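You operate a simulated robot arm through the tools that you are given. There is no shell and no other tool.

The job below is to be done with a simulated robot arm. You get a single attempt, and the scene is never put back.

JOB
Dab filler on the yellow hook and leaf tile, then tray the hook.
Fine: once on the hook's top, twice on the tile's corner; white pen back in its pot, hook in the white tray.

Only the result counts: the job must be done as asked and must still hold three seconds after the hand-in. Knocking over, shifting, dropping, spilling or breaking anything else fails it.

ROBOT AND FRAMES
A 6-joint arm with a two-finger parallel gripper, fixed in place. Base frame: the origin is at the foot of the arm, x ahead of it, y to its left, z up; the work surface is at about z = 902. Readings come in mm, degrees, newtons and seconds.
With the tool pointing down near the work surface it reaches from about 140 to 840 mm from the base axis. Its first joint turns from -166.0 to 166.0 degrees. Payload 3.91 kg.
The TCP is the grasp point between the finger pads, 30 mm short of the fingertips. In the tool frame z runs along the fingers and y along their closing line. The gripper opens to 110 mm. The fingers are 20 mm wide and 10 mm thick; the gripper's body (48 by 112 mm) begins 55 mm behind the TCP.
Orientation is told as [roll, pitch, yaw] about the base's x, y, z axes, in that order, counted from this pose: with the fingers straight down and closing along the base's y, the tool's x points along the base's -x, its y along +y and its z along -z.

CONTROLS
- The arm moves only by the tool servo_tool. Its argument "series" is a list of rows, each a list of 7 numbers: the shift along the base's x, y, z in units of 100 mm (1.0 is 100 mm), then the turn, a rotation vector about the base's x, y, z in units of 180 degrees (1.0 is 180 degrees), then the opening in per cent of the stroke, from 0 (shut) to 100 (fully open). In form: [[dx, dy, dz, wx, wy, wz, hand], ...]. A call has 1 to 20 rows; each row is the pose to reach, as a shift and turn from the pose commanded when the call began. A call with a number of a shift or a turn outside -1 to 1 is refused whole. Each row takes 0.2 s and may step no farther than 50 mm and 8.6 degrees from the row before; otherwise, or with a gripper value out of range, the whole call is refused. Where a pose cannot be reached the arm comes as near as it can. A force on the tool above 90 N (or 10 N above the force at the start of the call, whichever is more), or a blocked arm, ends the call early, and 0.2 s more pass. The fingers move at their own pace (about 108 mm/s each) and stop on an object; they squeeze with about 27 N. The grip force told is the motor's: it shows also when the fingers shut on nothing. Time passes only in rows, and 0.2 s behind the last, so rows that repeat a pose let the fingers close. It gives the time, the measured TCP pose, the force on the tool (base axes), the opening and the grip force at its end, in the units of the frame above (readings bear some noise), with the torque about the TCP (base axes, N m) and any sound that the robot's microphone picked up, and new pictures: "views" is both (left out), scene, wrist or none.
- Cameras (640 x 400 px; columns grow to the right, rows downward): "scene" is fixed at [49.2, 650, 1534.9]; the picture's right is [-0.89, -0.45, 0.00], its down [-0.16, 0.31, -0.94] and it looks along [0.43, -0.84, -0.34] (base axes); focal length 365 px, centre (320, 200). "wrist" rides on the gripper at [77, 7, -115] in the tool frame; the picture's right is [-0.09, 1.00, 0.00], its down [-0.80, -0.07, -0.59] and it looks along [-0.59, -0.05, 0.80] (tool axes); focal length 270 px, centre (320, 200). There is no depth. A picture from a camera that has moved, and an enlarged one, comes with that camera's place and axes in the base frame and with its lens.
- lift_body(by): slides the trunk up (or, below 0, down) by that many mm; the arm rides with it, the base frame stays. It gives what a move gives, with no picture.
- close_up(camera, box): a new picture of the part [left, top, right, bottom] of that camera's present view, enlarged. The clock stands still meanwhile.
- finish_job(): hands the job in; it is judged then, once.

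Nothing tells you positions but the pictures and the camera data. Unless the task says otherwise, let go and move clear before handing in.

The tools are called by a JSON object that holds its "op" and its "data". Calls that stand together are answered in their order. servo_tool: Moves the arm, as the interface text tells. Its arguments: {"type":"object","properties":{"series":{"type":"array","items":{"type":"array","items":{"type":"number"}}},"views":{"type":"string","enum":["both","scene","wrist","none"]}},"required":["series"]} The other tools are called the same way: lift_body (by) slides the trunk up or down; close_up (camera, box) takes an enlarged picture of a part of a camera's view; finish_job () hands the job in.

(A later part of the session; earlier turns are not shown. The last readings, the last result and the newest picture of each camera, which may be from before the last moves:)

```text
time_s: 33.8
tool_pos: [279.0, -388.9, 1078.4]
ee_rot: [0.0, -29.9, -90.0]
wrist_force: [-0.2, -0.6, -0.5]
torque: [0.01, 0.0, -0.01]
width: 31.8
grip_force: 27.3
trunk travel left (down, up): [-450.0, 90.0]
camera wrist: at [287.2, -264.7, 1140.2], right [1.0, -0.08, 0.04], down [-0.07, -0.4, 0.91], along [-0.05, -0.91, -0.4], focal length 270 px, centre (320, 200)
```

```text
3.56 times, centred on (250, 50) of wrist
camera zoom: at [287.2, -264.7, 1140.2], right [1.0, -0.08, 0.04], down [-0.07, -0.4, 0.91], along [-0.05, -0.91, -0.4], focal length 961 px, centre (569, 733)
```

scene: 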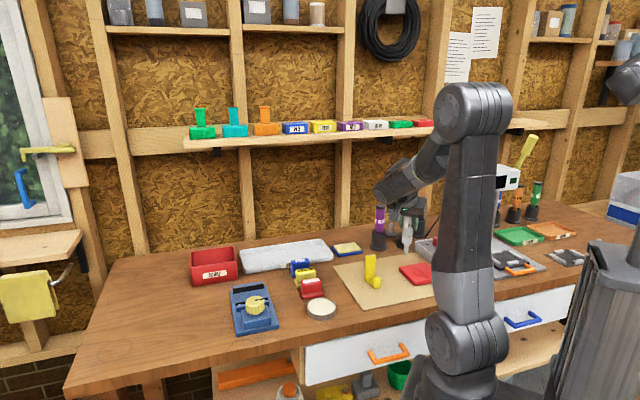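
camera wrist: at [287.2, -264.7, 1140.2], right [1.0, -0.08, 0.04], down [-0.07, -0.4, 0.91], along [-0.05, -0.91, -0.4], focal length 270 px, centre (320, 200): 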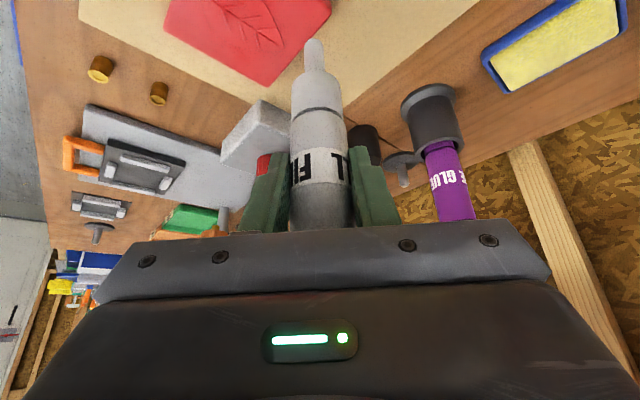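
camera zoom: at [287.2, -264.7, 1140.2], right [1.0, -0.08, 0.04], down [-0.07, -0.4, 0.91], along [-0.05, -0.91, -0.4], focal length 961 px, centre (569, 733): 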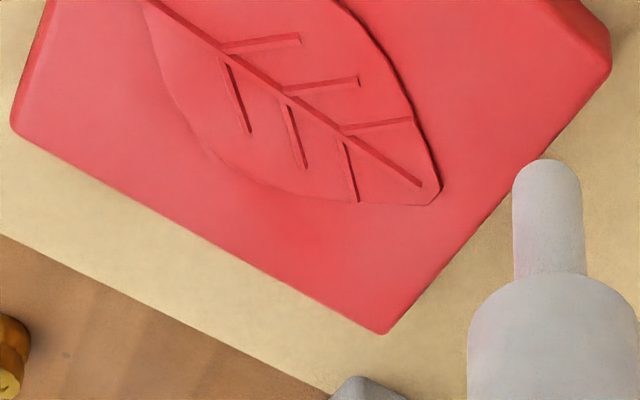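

The nib looks unchanged. The tile presses differed from the hook dab in speed and force, so I'll repeat the exact hook profile here: a steady approach of about 4 mm per row, about 2 mm overpress, one held row, then off.

{"op": "servo_tool", "data": {"series": [[-0.03, 0, -0.15, 0, 0, 0, 0], [-0.03, 0, -0.29, 0, 0, 0, 0], [-0.03, 0, -0.29, 0, 0, 0, 0]], "views": "none"}}

{"op": "servo_tool", "data": {"series": [[0, 0, -0.04, 0, 0, 0, 0], [0, 0, -0.08, 0, 0, 0, 0], [0, 0, -0.112, 0, 0, 0, 0], [0, 0, -0.112, 0, 0, 0, 0]], "views": "none"}}

{"op": "servo_tool", "data": {"series": [[0, 0, 0.2, 0, 0, 0, 0], [0, 0, 0.45, 0, 0, 0, 0]], "views": "wrist"}}

{"op": "close_up", "data": {"camera": "scene", "box": [390, 240, 430, 280]}}

```text
time_s: 34.6
tool_pos: [276.9, -388.7, 1049.7]
ee_rot: [0.0, -30.0, -90.0]
wrist_force: [0.2, -0.2, -0.3]
torque: [0.0, 0.0, -0.01]
width: 32.0
grip_force: 27.0
trunk travel left (down, up): [-450.0, 90.0]
```

```text
time_s: 35.6
tool_pos: [276.6, -388.8, 1039.4]
ee_rot: [0.0, -30.0, -89.9]
wrist_force: [0.5, -0.8, 2.9]
torque: [-0.08, -0.01, -0.01]
width: 31.6
grip_force: 27.0
trunk travel left (down, up): [-450.0, 90.0]
```

```text
time_s: 36.2
tool_pos: [276.3, -389.8, 1083.1]
ee_rot: [-0.1, -30.0, -90.0]
wrist_force: [0.5, -0.6, -0.3]
torque: [-0.01, 0.03, 0.05]
width: 31.5
grip_force: 26.8
trunk travel left (down, up): [-450.0, 90.0]
camera wrist: at [283.9, -264.1, 1144.3], right [1.0, -0.08, 0.04], down [-0.07, -0.4, 0.92], along [-0.05, -0.91, -0.4], focal length 270 px, centre (320, 200)
```

wrist: 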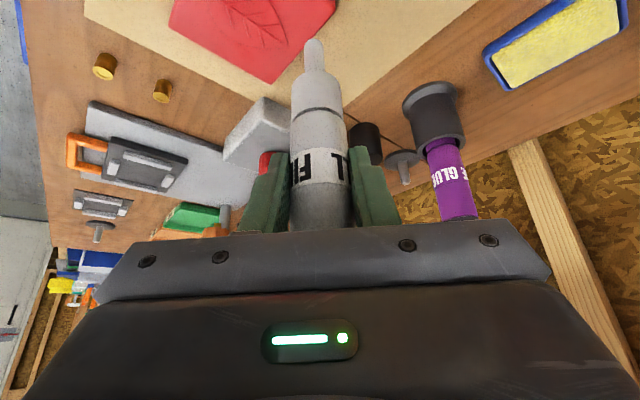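

```text
10.00 times, centred on (410, 260) of scene
camera zoom: at [49.2, 650.0, 1534.9], right [-0.89, -0.45, 0.0], down [-0.16, 0.31, -0.94], along [0.43, -0.84, -0.34], focal length 3653 px, centre (-580, -400)
```

zoom: 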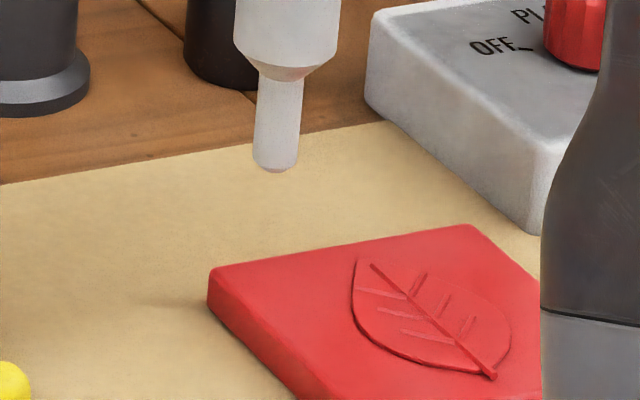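

That only reached about 3 N, with no mark. I'll press once in the 12-17 N range, which is where the hook dab worked.

{"op": "servo_tool", "data": {"series": [[0, 0, -0.15, 0, 0, 0, 0], [0, 0, -0.3, 0, 0, 0, 0], [0, 0, -0.4, 0, 0, 0, 0], [0, 0, -0.43, 0, 0, 0, 0]], "views": "none"}}

{"op": "servo_tool", "data": {"series": [[0, 0, -0.03, 0, 0, 0, 0], [0, 0, -0.038, 0, 0, 0, 0]], "views": "none"}}

```text
time_s: 37.2
tool_pos: [275.7, -390.9, 1040.0]
ee_rot: [0.0, -30.1, -90.0]
wrist_force: [-0.2, 0.9, -0.9]
torque: [0.02, -0.01, -0.03]
width: 31.7
grip_force: 26.7
trunk travel left (down, up): [-450.0, 90.0]
```

```text
time_s: 37.8
tool_pos: [276.8, -389.9, 1039.1]
ee_rot: [0.2, -30.2, -90.1]
wrist_force: [-0.6, -0.3, 21.3]
torque: [-0.32, 0.09, -0.01]
width: 31.8
grip_force: 27.3
trunk travel left (down, up): [-450.0, 90.0]
```

{"op": "servo_tool", "data": {"series": [[0, 0, 0.2, 0, 0, 0, 0], [0, 0, 0.45, 0, 0, 0, 0]], "views": "wrist"}}

{"op": "close_up", "data": {"camera": "scene", "box": [390, 240, 430, 280]}}

```text
time_s: 38.4
tool_pos: [276.9, -390.1, 1080.8]
ee_rot: [0.0, -30.0, -89.9]
wrist_force: [0.2, 0.2, -0.8]
torque: [0.02, -0.03, 0.02]
width: 32.0
grip_force: 27.3
trunk travel left (down, up): [-450.0, 90.0]
camera wrist: at [284.3, -264.3, 1141.7], right [1.0, -0.08, 0.04], down [-0.07, -0.4, 0.91], along [-0.05, -0.91, -0.4], focal length 270 px, centre (320, 200)
```

wrist: 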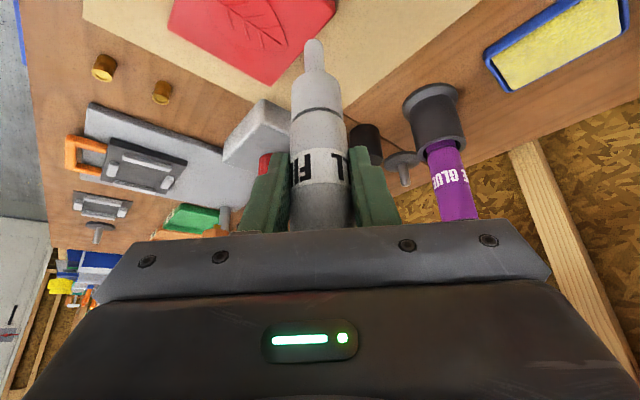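

```text
10.00 times, centred on (410, 260) of scene
camera zoom: at [49.2, 650.0, 1534.9], right [-0.89, -0.45, 0.0], down [-0.16, 0.31, -0.94], along [0.43, -0.84, -0.34], focal length 3653 px, centre (-580, -400)
```

zoom: 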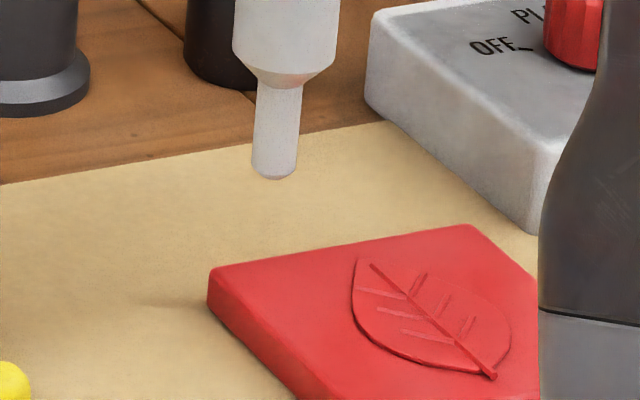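

The tile still has no mark, so the pen may hold only one dab per dip in its pot. I'll take it back to the pot, which also lets me re-seat it straight, then grip again and retry. First I travel back above the pot.

{"op": "servo_tool", "data": {"series": [[0, 0, 0.4, 0, 0, 0, 0], [0, 0, 0.75, 0, 0, 0, 0], [0.2, -0.35, 0.75, 0, 0, 0, 0], [0.4, -0.7, 0.75, 0, 0, 0, 0], [0.53, -1.0, 0.75, 0, 0, 0, 0]], "views": "none"}}

{"op": "servo_tool", "data": {"series": [[-0.05, -0.35, 0, 0, 0, 0, 0], [-0.1, -0.7, 0, 0, 0, 0, 0], [-0.15, -1.0, 0, 0, 0, 0, 0]], "views": "none"}}

{"op": "servo_tool", "data": {"series": [[-0.04, -0.35, 0, 0, 0, 0, 0], [-0.08, -0.7, 0, 0, 0, 0, 0], [-0.095, -0.95, 0, 0, 0, 0, 0], [-0.095, -1.0, -0.3, 0, 0, 0, 0], [-0.095, -1.0, -0.4, 0, 0, 0, 0], [-0.095, -1.0, -0.4, 0, 0, 0, 0]], "views": "both"}}

{"op": "close_up", "data": {"camera": "wrist", "box": [260, 0, 380, 90]}}

{"op": "close_up", "data": {"camera": "scene", "box": [395, 180, 445, 255]}}

```text
time_s: 39.6
tool_pos: [330.0, -491.1, 1154.9]
ee_rot: [-0.1, -29.8, -90.1]
wrist_force: [-0.1, 0.2, -1.0]
torque: [-0.01, 0.01, 0.01]
width: 31.6
grip_force: 27.4
trunk travel left (down, up): [-450.0, 90.0]
```

```text
time_s: 40.4
tool_pos: [313.4, -590.7, 1155.9]
ee_rot: [0.0, -29.9, -90.0]
wrist_force: [-1.0, 0.0, -0.8]
torque: [0.02, 0.03, -0.03]
width: 31.5
grip_force: 27.2
trunk travel left (down, up): [-450.0, 90.0]
```

```text
time_s: 41.8
tool_pos: [305.4, -690.2, 1116.0]
ee_rot: [0.0, -30.0, -90.1]
wrist_force: [-1.0, -1.2, -1.3]
torque: [0.01, -0.02, 0.0]
width: 31.7
grip_force: 26.8
trunk travel left (down, up): [-450.0, 90.0]
camera wrist: at [313.0, -565.2, 1177.6], right [1.0, -0.08, 0.04], down [-0.07, -0.4, 0.92], along [-0.05, -0.91, -0.4], focal length 270 px, centre (320, 200)
```

scene: 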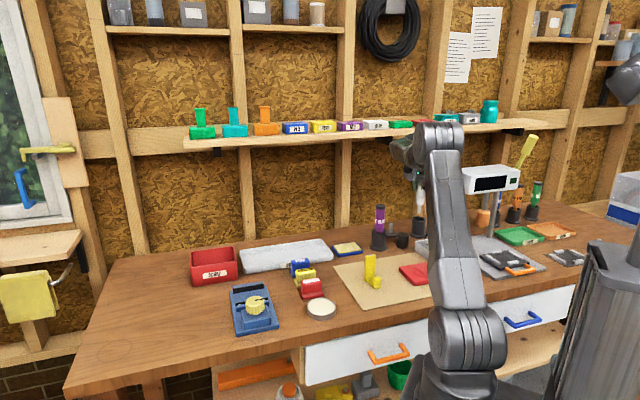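
wrist: 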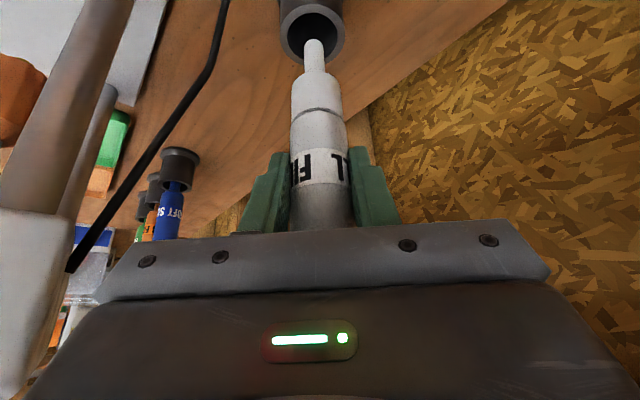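

```text
4.44 times, centred on (320, 45) of wrist
camera zoom: at [313.0, -565.2, 1177.6], right [1.0, -0.08, 0.04], down [-0.07, -0.4, 0.92], along [-0.05, -0.91, -0.4], focal length 1201 px, centre (320, 889)
```

zoom: 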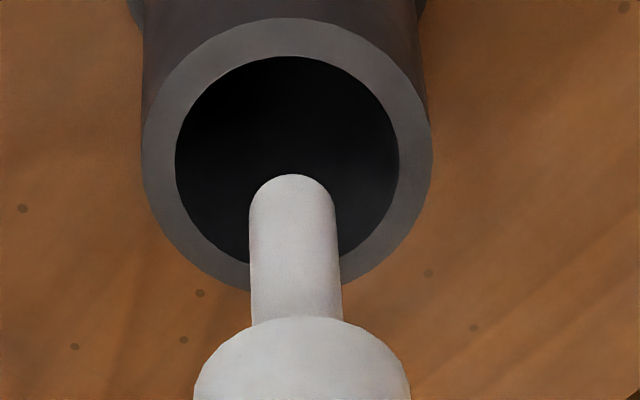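

```text
5.33 times, centred on (420, 218) of scene
camera zoom: at [49.2, 650.0, 1534.9], right [-0.89, -0.45, 0.0], down [-0.16, 0.31, -0.94], along [0.43, -0.84, -0.34], focal length 1948 px, centre (-213, 107)
```

zoom: 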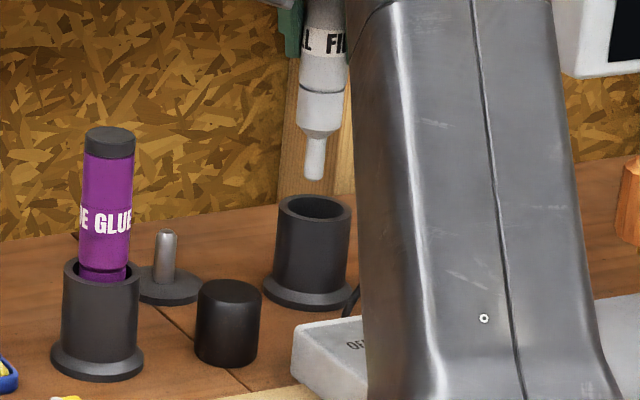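

The nib hovers near the pot mouth, well lined up left-right and roughly 3-5 mm short in y. I adjust and lower the nib to just about rim level to check.

{"op": "servo_tool", "data": {"series": [[-0.005, -0.035, 0, 0, 0, 0, 0], [-0.005, -0.035, -0.12, 0, 0, 0, 0], [-0.005, -0.035, -0.22, 0, 0, 0, 0], [-0.005, -0.035, -0.22, 0, 0, 0, 0]], "views": "wrist"}}

{"op": "close_up", "data": {"camera": "wrist", "box": [260, 0, 380, 90]}}

{"op": "close_up", "data": {"camera": "scene", "box": [400, 200, 440, 250]}}

```text
time_s: 42.8
tool_pos: [305.3, -692.5, 1094.2]
ee_rot: [0.0, -30.0, -90.1]
wrist_force: [-0.3, -0.9, -0.9]
torque: [0.0, -0.01, -0.06]
width: 31.7
grip_force: 26.7
trunk travel left (down, up): [-450.0, 90.0]
camera wrist: at [312.7, -568.6, 1155.3], right [1.0, -0.08, 0.04], down [-0.07, -0.4, 0.92], along [-0.05, -0.91, -0.4], focal length 270 px, centre (320, 200)
```

wrist: 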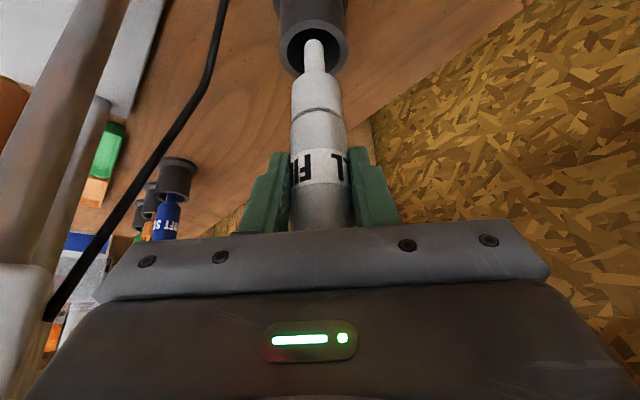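

```text
4.44 times, centred on (320, 45) of wrist
camera zoom: at [312.7, -568.6, 1155.3], right [1.0, -0.08, 0.04], down [-0.07, -0.4, 0.92], along [-0.05, -0.91, -0.4], focal length 1201 px, centre (320, 889)
```

zoom: 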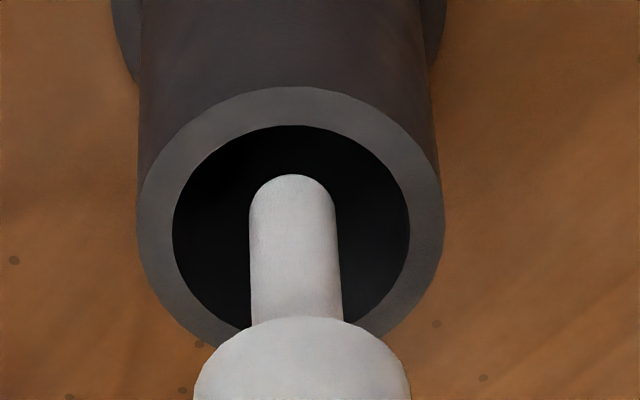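

```text
8.00 times, centred on (420, 225) of scene
camera zoom: at [49.2, 650.0, 1534.9], right [-0.89, -0.45, 0.0], down [-0.16, 0.31, -0.94], along [0.43, -0.84, -0.34], focal length 2923 px, centre (-480, 0)
```

zoom: 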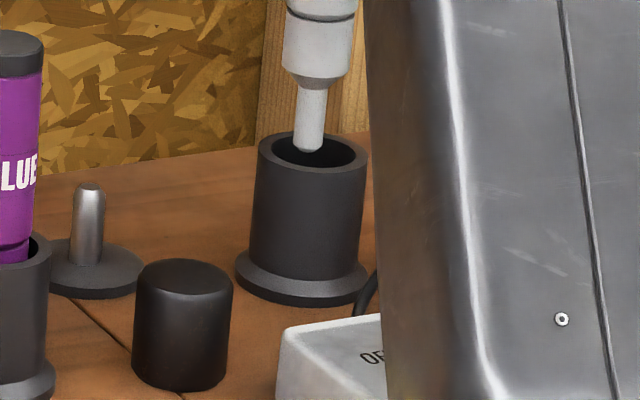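

The nib is centred over the hole, at rim level. I lower it in gradually, watching for side force.

{"op": "servo_tool", "data": {"series": [[0, -0.02, -0.08, 0, 0, 0, 0], [0, -0.02, -0.16, 0, 0, 0, 0], [0, -0.02, -0.24, 0, 0, 0, 0]], "views": "wrist"}}

{"op": "close_up", "data": {"camera": "wrist", "box": [240, 0, 400, 150]}}

{"op": "close_up", "data": {"camera": "scene", "box": [400, 200, 440, 250]}}

```text
time_s: 43.6
tool_pos: [304.9, -694.8, 1069.9]
ee_rot: [-0.1, -30.0, -90.0]
wrist_force: [0.2, -0.6, -0.8]
torque: [0.03, -0.05, -0.01]
width: 31.5
grip_force: 27.0
trunk travel left (down, up): [-450.0, 90.0]
camera wrist: at [312.4, -570.0, 1131.4], right [1.0, -0.08, 0.04], down [-0.07, -0.4, 0.92], along [-0.05, -0.91, -0.4], focal length 270 px, centre (320, 200)
```

wrist: 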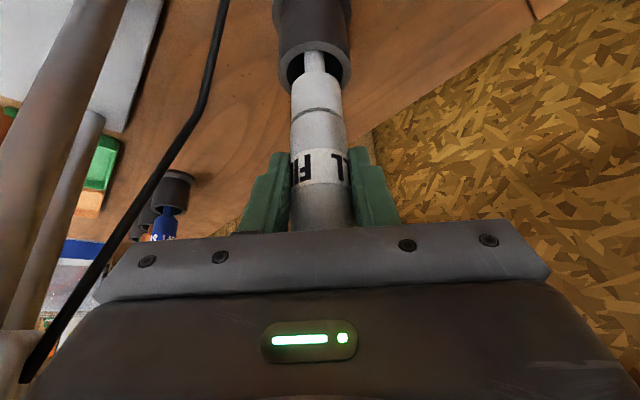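

```text
2.67 times, centred on (320, 75) of wrist
camera zoom: at [312.4, -570.0, 1131.4], right [1.0, -0.08, 0.04], down [-0.07, -0.4, 0.92], along [-0.05, -0.91, -0.4], focal length 721 px, centre (320, 533)
```

zoom: 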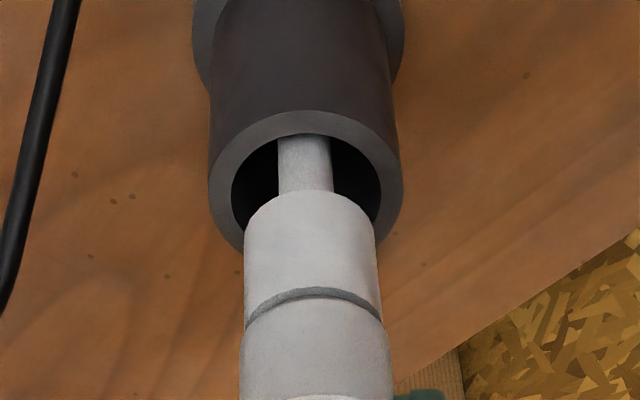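

```text
8.00 times, centred on (420, 225) of scene
camera zoom: at [49.2, 650.0, 1534.9], right [-0.89, -0.45, 0.0], down [-0.16, 0.31, -0.94], along [0.43, -0.84, -0.34], focal length 2923 px, centre (-480, 0)
```

zoom: 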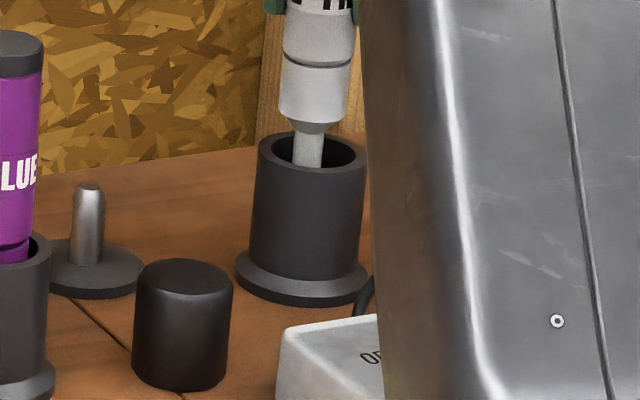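

Left-right is fine, but the scene view suggests the pen is about 4 mm too far toward +y. I shift -3.5 mm in y and go on down a little.

{"op": "servo_tool", "data": {"series": [[0, -0.035, 0, 0, 0, 0, 0], [0, -0.035, -0.06, 0, 0, 0, 0], [0, -0.035, -0.12, 0, 0, 0, 0]], "views": "wrist"}}

{"op": "close_up", "data": {"camera": "wrist", "box": [240, 0, 400, 150]}}

{"op": "close_up", "data": {"camera": "scene", "box": [400, 200, 440, 250]}}

```text
time_s: 44.4
tool_pos: [305.3, -697.9, 1057.9]
ee_rot: [0.0, -29.9, -90.1]
wrist_force: [0.3, 0.1, -0.9]
torque: [0.0, 0.03, 0.01]
width: 32.0
grip_force: 27.0
trunk travel left (down, up): [-450.0, 90.0]
camera wrist: at [312.8, -573.7, 1119.1], right [1.0, -0.08, 0.04], down [-0.07, -0.4, 0.92], along [-0.05, -0.91, -0.4], focal length 270 px, centre (320, 200)
```

wrist: 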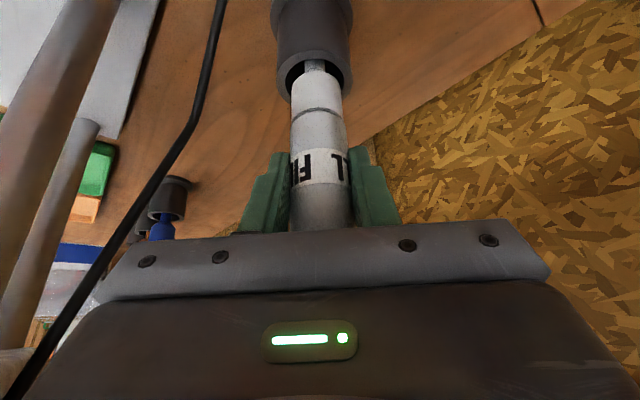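

```text
2.67 times, centred on (320, 75) of wrist
camera zoom: at [312.8, -573.7, 1119.1], right [1.0, -0.08, 0.04], down [-0.07, -0.4, 0.92], along [-0.05, -0.91, -0.4], focal length 721 px, centre (320, 533)
```

zoom: 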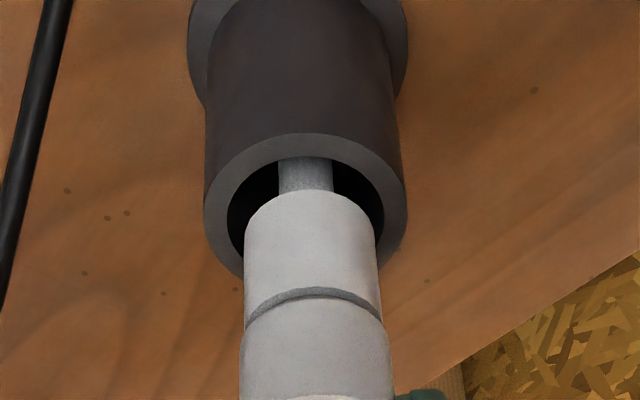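

```text
8.00 times, centred on (420, 225) of scene
camera zoom: at [49.2, 650.0, 1534.9], right [-0.89, -0.45, 0.0], down [-0.16, 0.31, -0.94], along [0.43, -0.84, -0.34], focal length 2923 px, centre (-480, 0)
```

zoom: 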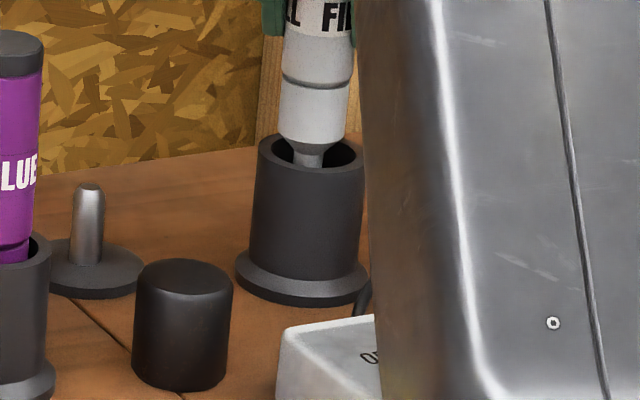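

The pen body is lined up with the mouth now. Continuing down.

{"op": "servo_tool", "data": {"series": [[0, -0.01, -0.05, 0, 0, 0, 0], [0, -0.01, -0.1, 0, 0, 0, 0], [0, -0.01, -0.14, 0, 0, 0, 0]], "views": "wrist"}}

{"op": "close_up", "data": {"camera": "wrist", "box": [240, 0, 400, 150]}}

{"op": "close_up", "data": {"camera": "scene", "box": [400, 200, 440, 250]}}

```text
time_s: 45.2
tool_pos: [305.5, -700.2, 1043.2]
ee_rot: [0.0, -30.0, -90.0]
wrist_force: [-0.7, 0.5, -0.1]
torque: [0.0, 0.0, 0.0]
width: 31.7
grip_force: 27.3
trunk travel left (down, up): [-450.0, 90.0]
camera wrist: at [312.8, -574.8, 1105.5], right [1.0, -0.08, 0.04], down [-0.07, -0.4, 0.92], along [-0.05, -0.91, -0.4], focal length 270 px, centre (320, 200)
```

wrist: 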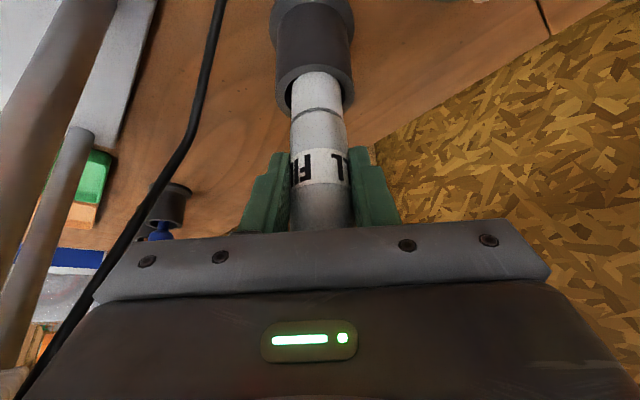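

```text
2.67 times, centred on (320, 75) of wrist
camera zoom: at [312.8, -574.8, 1105.5], right [1.0, -0.08, 0.04], down [-0.07, -0.4, 0.92], along [-0.05, -0.91, -0.4], focal length 721 px, centre (320, 533)
```

zoom: 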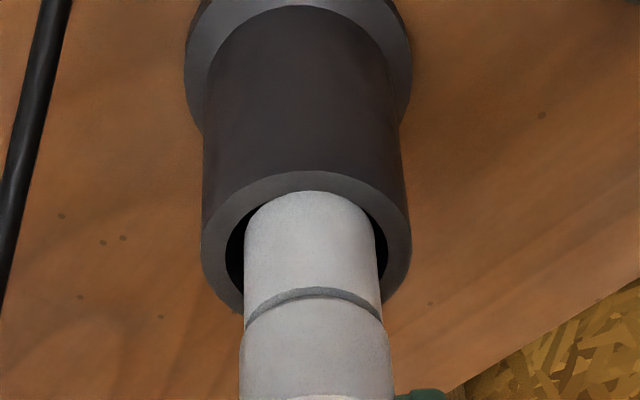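

```text
8.00 times, centred on (420, 225) of scene
camera zoom: at [49.2, 650.0, 1534.9], right [-0.89, -0.45, 0.0], down [-0.16, 0.31, -0.94], along [0.43, -0.84, -0.34], focal length 2923 px, centre (-480, 0)
```

zoom: 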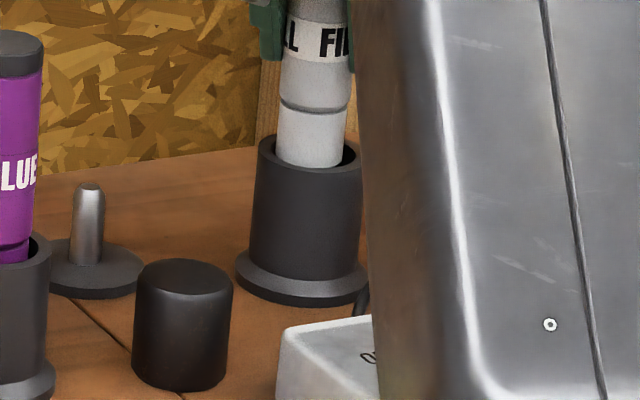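

It's going in without any force. The scene view shows the body slightly on the near side, so I shift 3 mm more toward -y and continue to the bottom.

{"op": "servo_tool", "data": {"series": [[-0.002, -0.025, -0.02, 0, 0, 0, 0], [-0.002, -0.03, -0.06, 0, 0, 0, 0], [-0.002, -0.03, -0.1, 0, 0, 0, 0]], "views": "wrist"}}

{"op": "close_up", "data": {"camera": "wrist", "box": [240, 0, 400, 150]}}

{"op": "close_up", "data": {"camera": "scene", "box": [400, 200, 440, 250]}}

```text
time_s: 46.0
tool_pos: [304.9, -703.5, 1033.6]
ee_rot: [0.0, -30.0, -90.0]
wrist_force: [-0.2, 0.8, -0.4]
torque: [0.03, -0.02, 0.0]
width: 31.7
grip_force: 27.1
trunk travel left (down, up): [-450.0, 90.0]
camera wrist: at [312.5, -577.8, 1095.3], right [1.0, -0.08, 0.04], down [-0.07, -0.4, 0.92], along [-0.05, -0.91, -0.4], focal length 270 px, centre (320, 200)
```

wrist: 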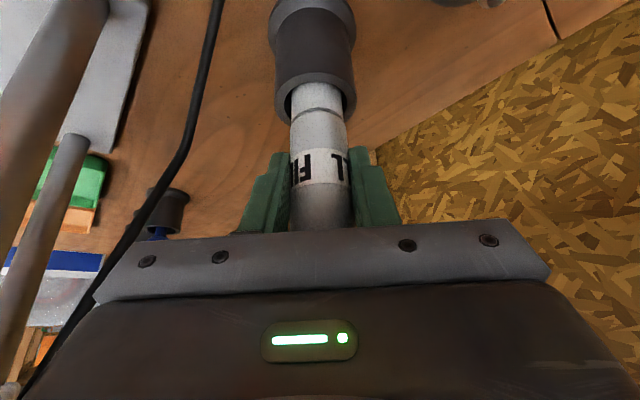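

```text
2.67 times, centred on (320, 75) of wrist
camera zoom: at [312.5, -577.8, 1095.3], right [1.0, -0.08, 0.04], down [-0.07, -0.4, 0.92], along [-0.05, -0.91, -0.4], focal length 721 px, centre (320, 533)
```

zoom: 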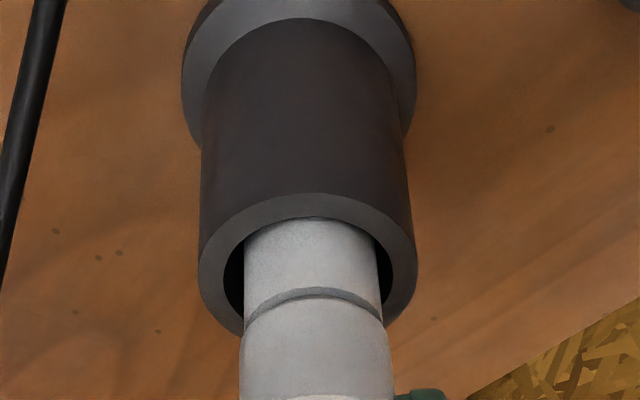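

```text
8.00 times, centred on (420, 225) of scene
camera zoom: at [49.2, 650.0, 1534.9], right [-0.89, -0.45, 0.0], down [-0.16, 0.31, -0.94], along [0.43, -0.84, -0.34], focal length 2923 px, centre (-480, 0)
```

zoom: 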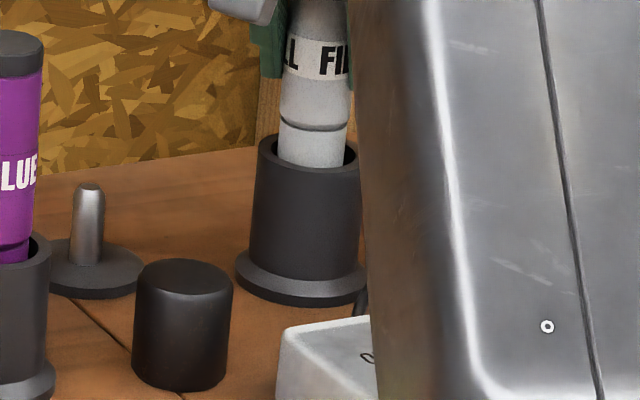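

The groove on the pen is still about 12 mm above where it sat originally, so the pen needs to go a bit deeper. Continuing slowly.

{"op": "servo_tool", "data": {"series": [[0, -0.005, -0.03, 0, 0, 0, 0], [0, -0.01, -0.06, 0, 0, 0, 0], [0, -0.01, -0.08, 0, 0, 0, 0]], "views": "none"}}

{"op": "close_up", "data": {"camera": "scene", "box": [400, 200, 440, 250]}}

```text
time_s: 46.8
tool_pos: [304.6, -703.7, 1026.1]
ee_rot: [0.0, -30.0, -90.0]
wrist_force: [0.9, 0.1, -1.1]
torque: [-0.01, -0.02, 0.0]
width: 31.7
grip_force: 26.8
trunk travel left (down, up): [-450.0, 90.0]
```

```text
8.00 times, centred on (420, 225) of scene
camera zoom: at [49.2, 650.0, 1534.9], right [-0.89, -0.45, 0.0], down [-0.16, 0.31, -0.94], along [0.43, -0.84, -0.34], focal length 2923 px, centre (-480, 0)
```

zoom: 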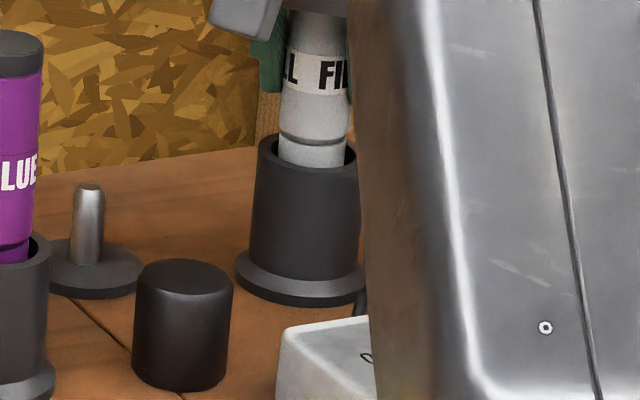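

{"op": "servo_tool", "data": {"series": [[0, -0.005, -0.02, 0, 0, 0, 0], [0, -0.005, -0.04, 0, 0, 0, 0]], "views": "none"}}

```text
time_s: 47.4
tool_pos: [304.9, -703.1, 1022.8]
ee_rot: [0.0, -30.0, -90.0]
wrist_force: [-0.9, 0.0, 0.0]
torque: [0.02, 0.02, 0.0]
width: 31.9
grip_force: 27.2
trunk travel left (down, up): [-450.0, 90.0]
```

{"op": "servo_tool", "data": {"series": [[0, 0, -0.02, 0, 0, 0, 0], [0, 0, -0.03, 0, 0, 0, 0]], "views": "none"}}

{"op": "close_up", "data": {"camera": "scene", "box": [400, 200, 440, 250]}}

```text
time_s: 48.0
tool_pos: [305.0, -703.0, 1020.9]
ee_rot: [0.0, -30.0, -90.0]
wrist_force: [-0.5, -0.6, 4.6]
torque: [-0.05, 0.02, 0.0]
width: 31.9
grip_force: 27.1
trunk travel left (down, up): [-450.0, 90.0]
```

```text
8.00 times, centred on (420, 225) of scene
camera zoom: at [49.2, 650.0, 1534.9], right [-0.89, -0.45, 0.0], down [-0.16, 0.31, -0.94], along [0.43, -0.84, -0.34], focal length 2923 px, centre (-480, 0)
```

zoom: 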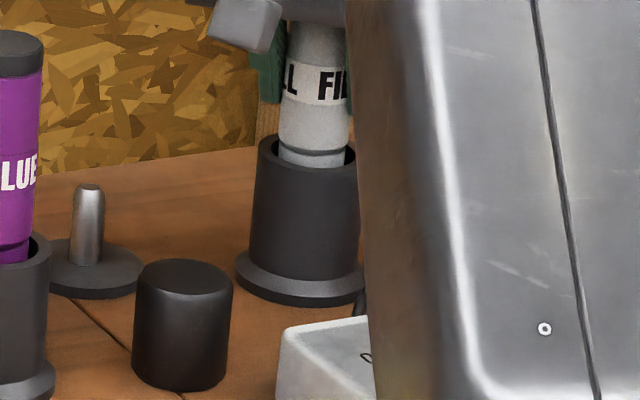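

The pen touches the bottom of the pot at 5 N, with the groove back at the rim. I ease off 1 mm and open the fingers so it settles in its pot.

{"op": "servo_tool", "data": {"series": [[0, 0, 0.012, 0, 0, 0, 0], [0, 0, 0.012, 0, 0, 0, 45], [0, 0, 0.012, 0, 0, 0, 60], [0, 0, 0.012, 0, 0, 0, 60], [0, 0, 0.012, 0, 0, 0, 60]], "views": "both"}}

{"op": "close_up", "data": {"camera": "wrist", "box": [220, 0, 420, 230]}}

{"op": "close_up", "data": {"camera": "scene", "box": [400, 190, 440, 250]}}

```text
time_s: 49.2
tool_pos: [303.5, -703.5, 1021.7]
ee_rot: [-0.1, -30.0, -90.0]
wrist_force: [0.0, 0.3, -0.2]
torque: [0.01, 0.03, 0.05]
width: 65.7
grip_force: 0.0
trunk travel left (down, up): [-450.0, 90.0]
camera wrist: at [312.2, -579.3, 1082.1], right [1.0, -0.08, 0.04], down [-0.07, -0.4, 0.92], along [-0.05, -0.91, -0.4], focal length 270 px, centre (320, 200)
```

scene: 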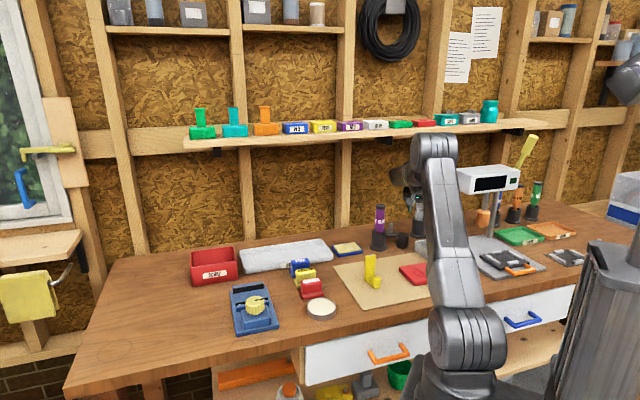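
wrist: 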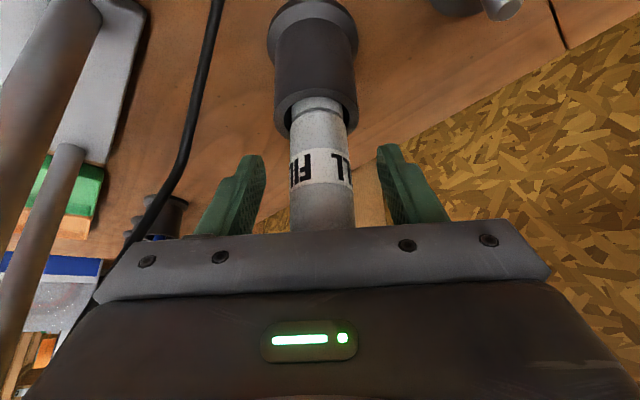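

```text
1.74 times, centred on (320, 115) of wrist
camera zoom: at [312.2, -579.3, 1082.1], right [1.0, -0.08, 0.04], down [-0.07, -0.4, 0.92], along [-0.05, -0.91, -0.4], focal length 470 px, centre (320, 348)
```

zoom: 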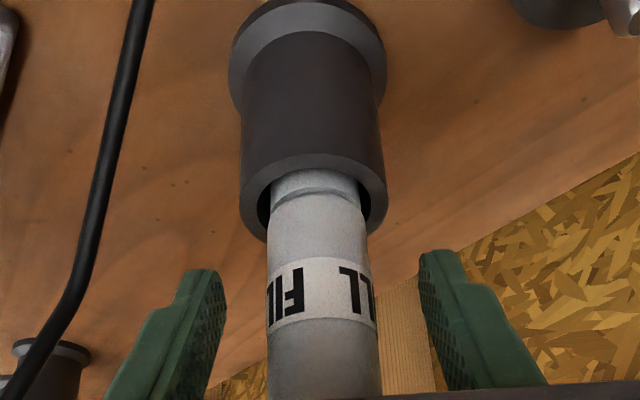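

```text
6.67 times, centred on (420, 220) of scene
camera zoom: at [49.2, 650.0, 1534.9], right [-0.89, -0.45, 0.0], down [-0.16, 0.31, -0.94], along [0.43, -0.84, -0.34], focal length 2436 px, centre (-347, 67)
```

zoom: 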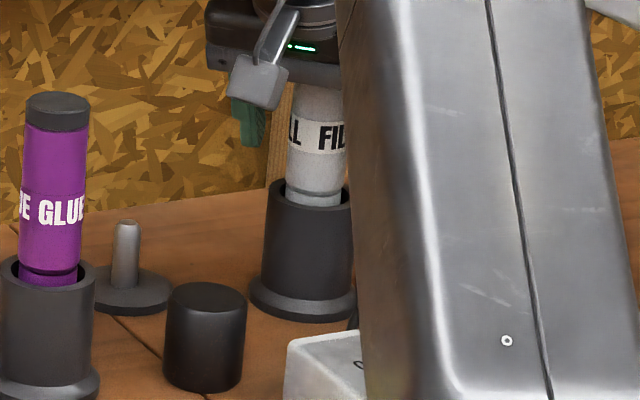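

The pen stands in its pot again. I move up the pen to the original grip height, re-grip and lift it straight out.

{"op": "servo_tool", "data": {"series": [[0, -0.012, 0.05, 0, 0, 0, 60], [0, -0.012, 0.09, 0, 0, 0, 60], [0, -0.012, 0.09, 0, 0, 0, 60], [0, -0.012, 0.09, 0, 0, 0, 0], [0, -0.012, 0.09, 0, 0, 0, 0], [0, -0.012, 0.09, 0, 0, 0, 0], [0, -0.012, 0.09, 0, 0, 0, 0]], "views": "wrist"}}

{"op": "servo_tool", "data": {"series": [[0, 0, 0.1, 0, 0, 0, 0], [0, 0, 0.25, 0, 0, 0, 0], [0, 0, 0.45, 0, 0, 0, 0], [0, 0, 0.65, 0, 0, 0, 0], [0, 0, 0.87, 0, 0, 0, 0]], "views": "both"}}

{"op": "close_up", "data": {"camera": "wrist", "box": [260, 0, 380, 90]}}

{"op": "close_up", "data": {"camera": "scene", "box": [395, 180, 445, 255]}}

```text
time_s: 50.8
tool_pos: [304.5, -705.6, 1029.5]
ee_rot: [0.0, -30.1, -90.0]
wrist_force: [0.0, 1.0, 0.1]
torque: [0.02, -0.01, 0.0]
width: 31.8
grip_force: 26.8
trunk travel left (down, up): [-450.0, 90.0]
camera wrist: at [312.2, -580.3, 1091.2], right [1.0, -0.08, 0.04], down [-0.07, -0.4, 0.92], along [-0.05, -0.91, -0.4], focal length 270 px, centre (320, 200)
```

wrist: 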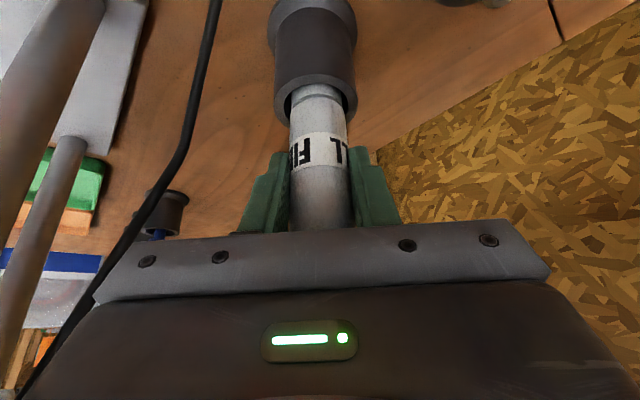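

```text
time_s: 52.0
tool_pos: [304.4, -705.7, 1117.4]
ee_rot: [0.0, -29.9, -90.1]
wrist_force: [-0.4, -0.5, -0.1]
torque: [0.0, -0.05, 0.01]
width: 31.8
grip_force: 27.3
trunk travel left (down, up): [-450.0, 90.0]
camera wrist: at [312.5, -580.4, 1178.3], right [1.0, -0.08, 0.04], down [-0.07, -0.4, 0.92], along [-0.05, -0.91, -0.4], focal length 270 px, centre (320, 200)
```

scene: 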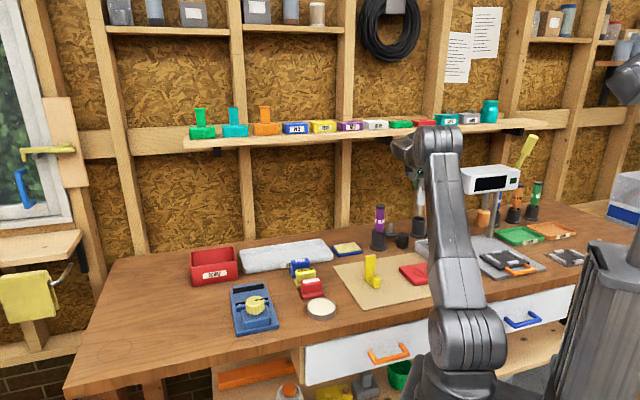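
wrist: 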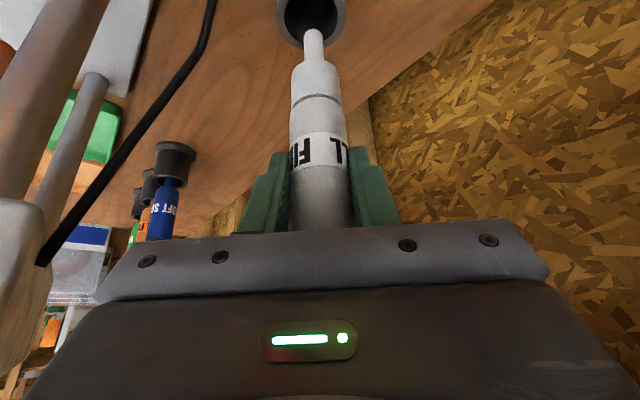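

```text
4.44 times, centred on (320, 45) of wrist
camera zoom: at [312.5, -580.4, 1178.3], right [1.0, -0.08, 0.04], down [-0.07, -0.4, 0.92], along [-0.05, -0.91, -0.4], focal length 1201 px, centre (320, 889)
```

zoom: 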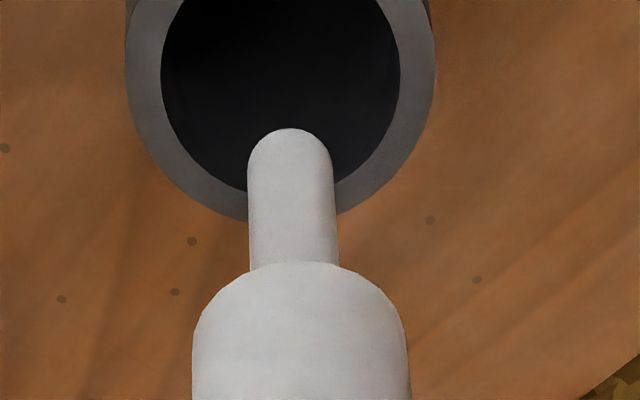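

```text
5.33 times, centred on (420, 218) of scene
camera zoom: at [49.2, 650.0, 1534.9], right [-0.89, -0.45, 0.0], down [-0.16, 0.31, -0.94], along [0.43, -0.84, -0.34], focal length 1948 px, centre (-213, 107)
```

zoom: 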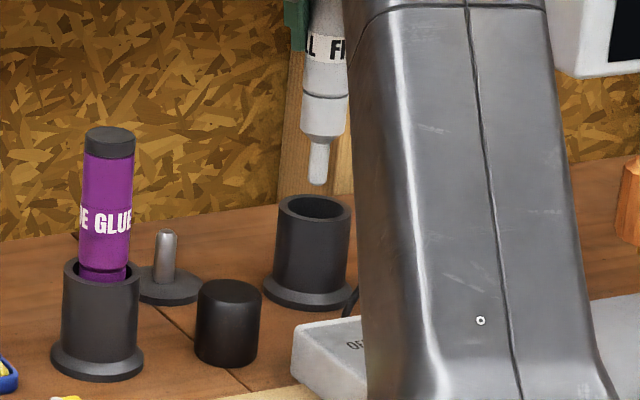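

Gripped the same way as the first time. Now I carry the pen to the tile corner again, with the nib offset measured afresh.

{"op": "servo_tool", "data": {"series": [[0, 0, 0.2, 0, 0, 0, 0], [0, 0, 0.4, 0, 0, 0, 0], [0.04, 0.3, 0.4, 0, 0, 0, 0], [0.08, 0.6, 0.4, 0, 0, 0, 0], [0.1, 1.0, 0.4, 0, 0, 0, 0]], "views": "none"}}

{"op": "servo_tool", "data": {"series": [[0.03, 0.35, 0, 0, 0, 0, 0], [0.05, 0.7, 0, 0, 0, 0, 0], [0.06, 1.0, 0, 0, 0, 0, 0]], "views": "none"}}

{"op": "servo_tool", "data": {"series": [[-0.1, 0.35, 0, 0, 0, 0, 0], [-0.2, 0.7, 0, 0, 0, 0, 0], [-0.35, 1.0, 0, 0, 0, 0, 0], [-0.42, 1.0, -0.3, 0, 0, 0, 0], [-0.423, 1.0, -0.7, 0, 0, 0, 0]], "views": "none"}}

{"op": "servo_tool", "data": {"series": [[0, 0.07, -0.15, 0, 0, 0, 0], [0, 0.07, -0.28, 0, 0, 0, 0], [0, 0.07, -0.33, 0, 0, 0, 0], [0, 0.07, -0.33, 0, 0, 0, 0]], "views": "both"}}

{"op": "close_up", "data": {"camera": "wrist", "box": [260, 0, 380, 90]}}

{"op": "close_up", "data": {"camera": "scene", "box": [390, 240, 430, 280]}}

```text
time_s: 53.2
tool_pos: [316.0, -603.3, 1158.0]
ee_rot: [0.1, -30.1, -90.0]
wrist_force: [-0.2, 0.1, -1.3]
torque: [0.0, -0.06, -0.02]
width: 31.6
grip_force: 27.1
trunk travel left (down, up): [-450.0, 90.0]
```

```text
time_s: 54.0
tool_pos: [320.5, -504.5, 1158.0]
ee_rot: [0.0, -30.0, -90.0]
wrist_force: [0.3, -0.3, 0.4]
torque: [-0.03, 0.02, 0.01]
width: 31.7
grip_force: 27.3
trunk travel left (down, up): [-450.0, 90.0]
```

```text
time_s: 55.2
tool_pos: [279.8, -404.7, 1084.4]
ee_rot: [-0.1, -29.9, -90.0]
wrist_force: [0.6, -0.3, -0.8]
torque: [0.02, 0.0, 0.02]
width: 31.6
grip_force: 27.0
trunk travel left (down, up): [-450.0, 90.0]
```

```text
time_s: 56.2
tool_pos: [279.5, -398.2, 1052.5]
ee_rot: [0.0, -30.0, -90.0]
wrist_force: [0.8, 0.1, -0.6]
torque: [-0.01, 0.05, -0.03]
width: 31.6
grip_force: 27.4
trunk travel left (down, up): [-450.0, 90.0]
camera wrist: at [286.2, -273.4, 1114.7], right [1.0, -0.08, 0.04], down [-0.07, -0.4, 0.92], along [-0.05, -0.91, -0.4], focal length 270 px, centre (320, 200)
```

scene: 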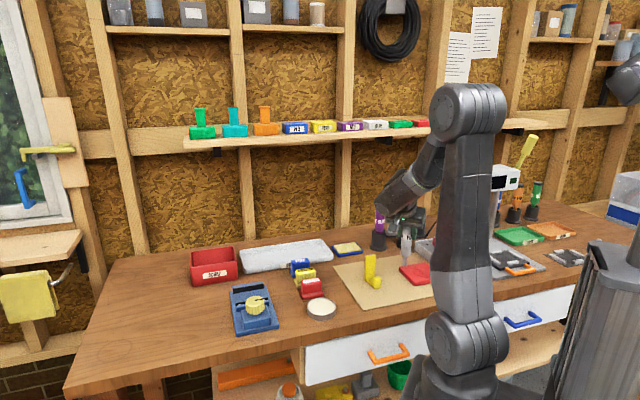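
wrist: 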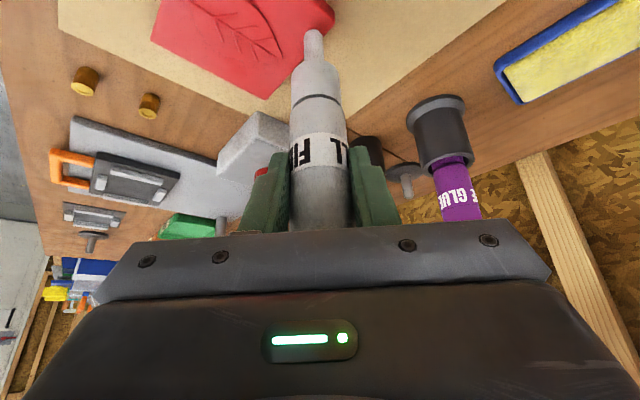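

```text
4.44 times, centred on (320, 45) of wrist
camera zoom: at [286.2, -273.4, 1114.7], right [1.0, -0.08, 0.04], down [-0.07, -0.4, 0.92], along [-0.05, -0.91, -0.4], focal length 1201 px, centre (320, 889)
```

zoom: 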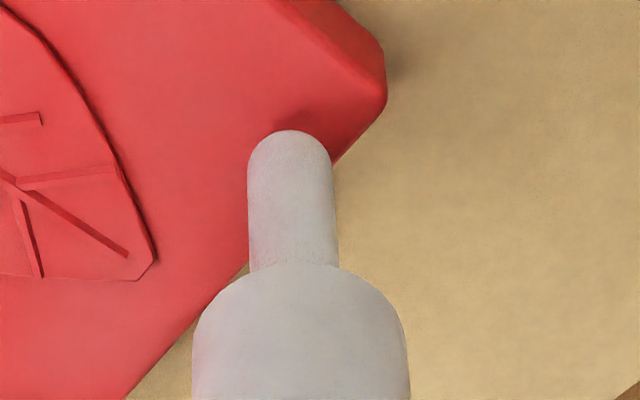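

```text
10.00 times, centred on (410, 260) of scene
camera zoom: at [49.2, 650.0, 1534.9], right [-0.89, -0.45, 0.0], down [-0.16, 0.31, -0.94], along [0.43, -0.84, -0.34], focal length 3653 px, centre (-580, -400)
```

zoom: 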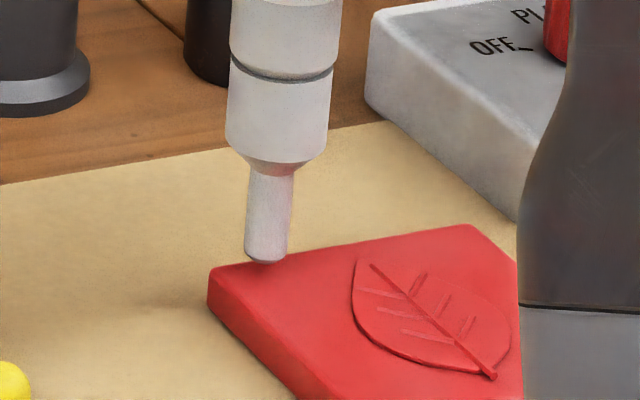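

The nib is about 8 mm above the tile, inside the corner. I lower in small steps to a gentle contact.

{"op": "servo_tool", "data": {"series": [[0.01, 0, -0.03, 0, 0, 0, 0], [0.01, 0, -0.06, 0, 0, 0, 0], [0.01, 0, -0.08, 0, 0, 0, 0]], "views": "none"}}

```text
time_s: 57.0
tool_pos: [278.7, -398.9, 1047.8]
ee_rot: [0.2, -30.3, -90.0]
wrist_force: [-0.6, 0.5, 16.1]
torque: [-0.09, 0.07, -0.05]
width: 31.7
grip_force: 27.0
trunk travel left (down, up): [-450.0, 90.0]
```

Contact at 16 N, the same as on the hook. Lifting off to look.

{"op": "servo_tool", "data": {"series": [[0, 0, 0.2, 0, 0, 0, 0], [0, 0, 0.4, 0, 0, 0, 0]], "views": "wrist"}}

{"op": "close_up", "data": {"camera": "scene", "box": [390, 240, 430, 280]}}

{"op": "close_up", "data": {"camera": "wrist", "box": [260, 0, 380, 90]}}

```text
time_s: 57.6
tool_pos: [279.3, -397.0, 1084.5]
ee_rot: [0.0, -30.0, -90.0]
wrist_force: [-0.7, -0.3, -0.7]
torque: [-0.02, -0.02, 0.02]
width: 31.8
grip_force: 27.0
trunk travel left (down, up): [-450.0, 90.0]
camera wrist: at [287.2, -272.8, 1146.8], right [1.0, -0.08, 0.04], down [-0.07, -0.4, 0.92], along [-0.05, -0.91, -0.4], focal length 270 px, centre (320, 200)
```

wrist: 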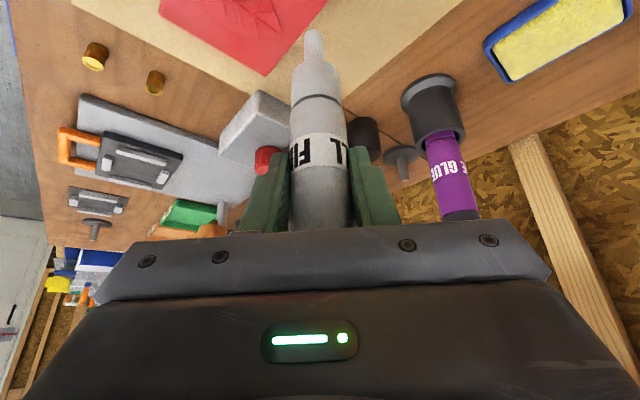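

```text
10.00 times, centred on (410, 260) of scene
camera zoom: at [49.2, 650.0, 1534.9], right [-0.89, -0.45, 0.0], down [-0.16, 0.31, -0.94], along [0.43, -0.84, -0.34], focal length 3653 px, centre (-580, -400)
```

zoom: 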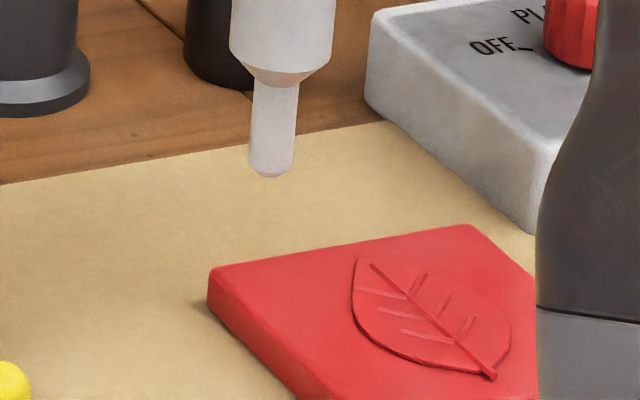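

```text
4.44 times, centred on (320, 45) of wrist
camera zoom: at [287.2, -272.8, 1146.8], right [1.0, -0.08, 0.04], down [-0.07, -0.4, 0.92], along [-0.05, -0.91, -0.4], focal length 1201 px, centre (320, 889)
```

zoom: 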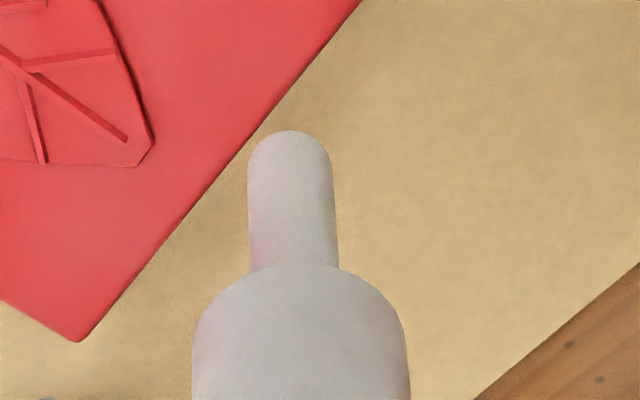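

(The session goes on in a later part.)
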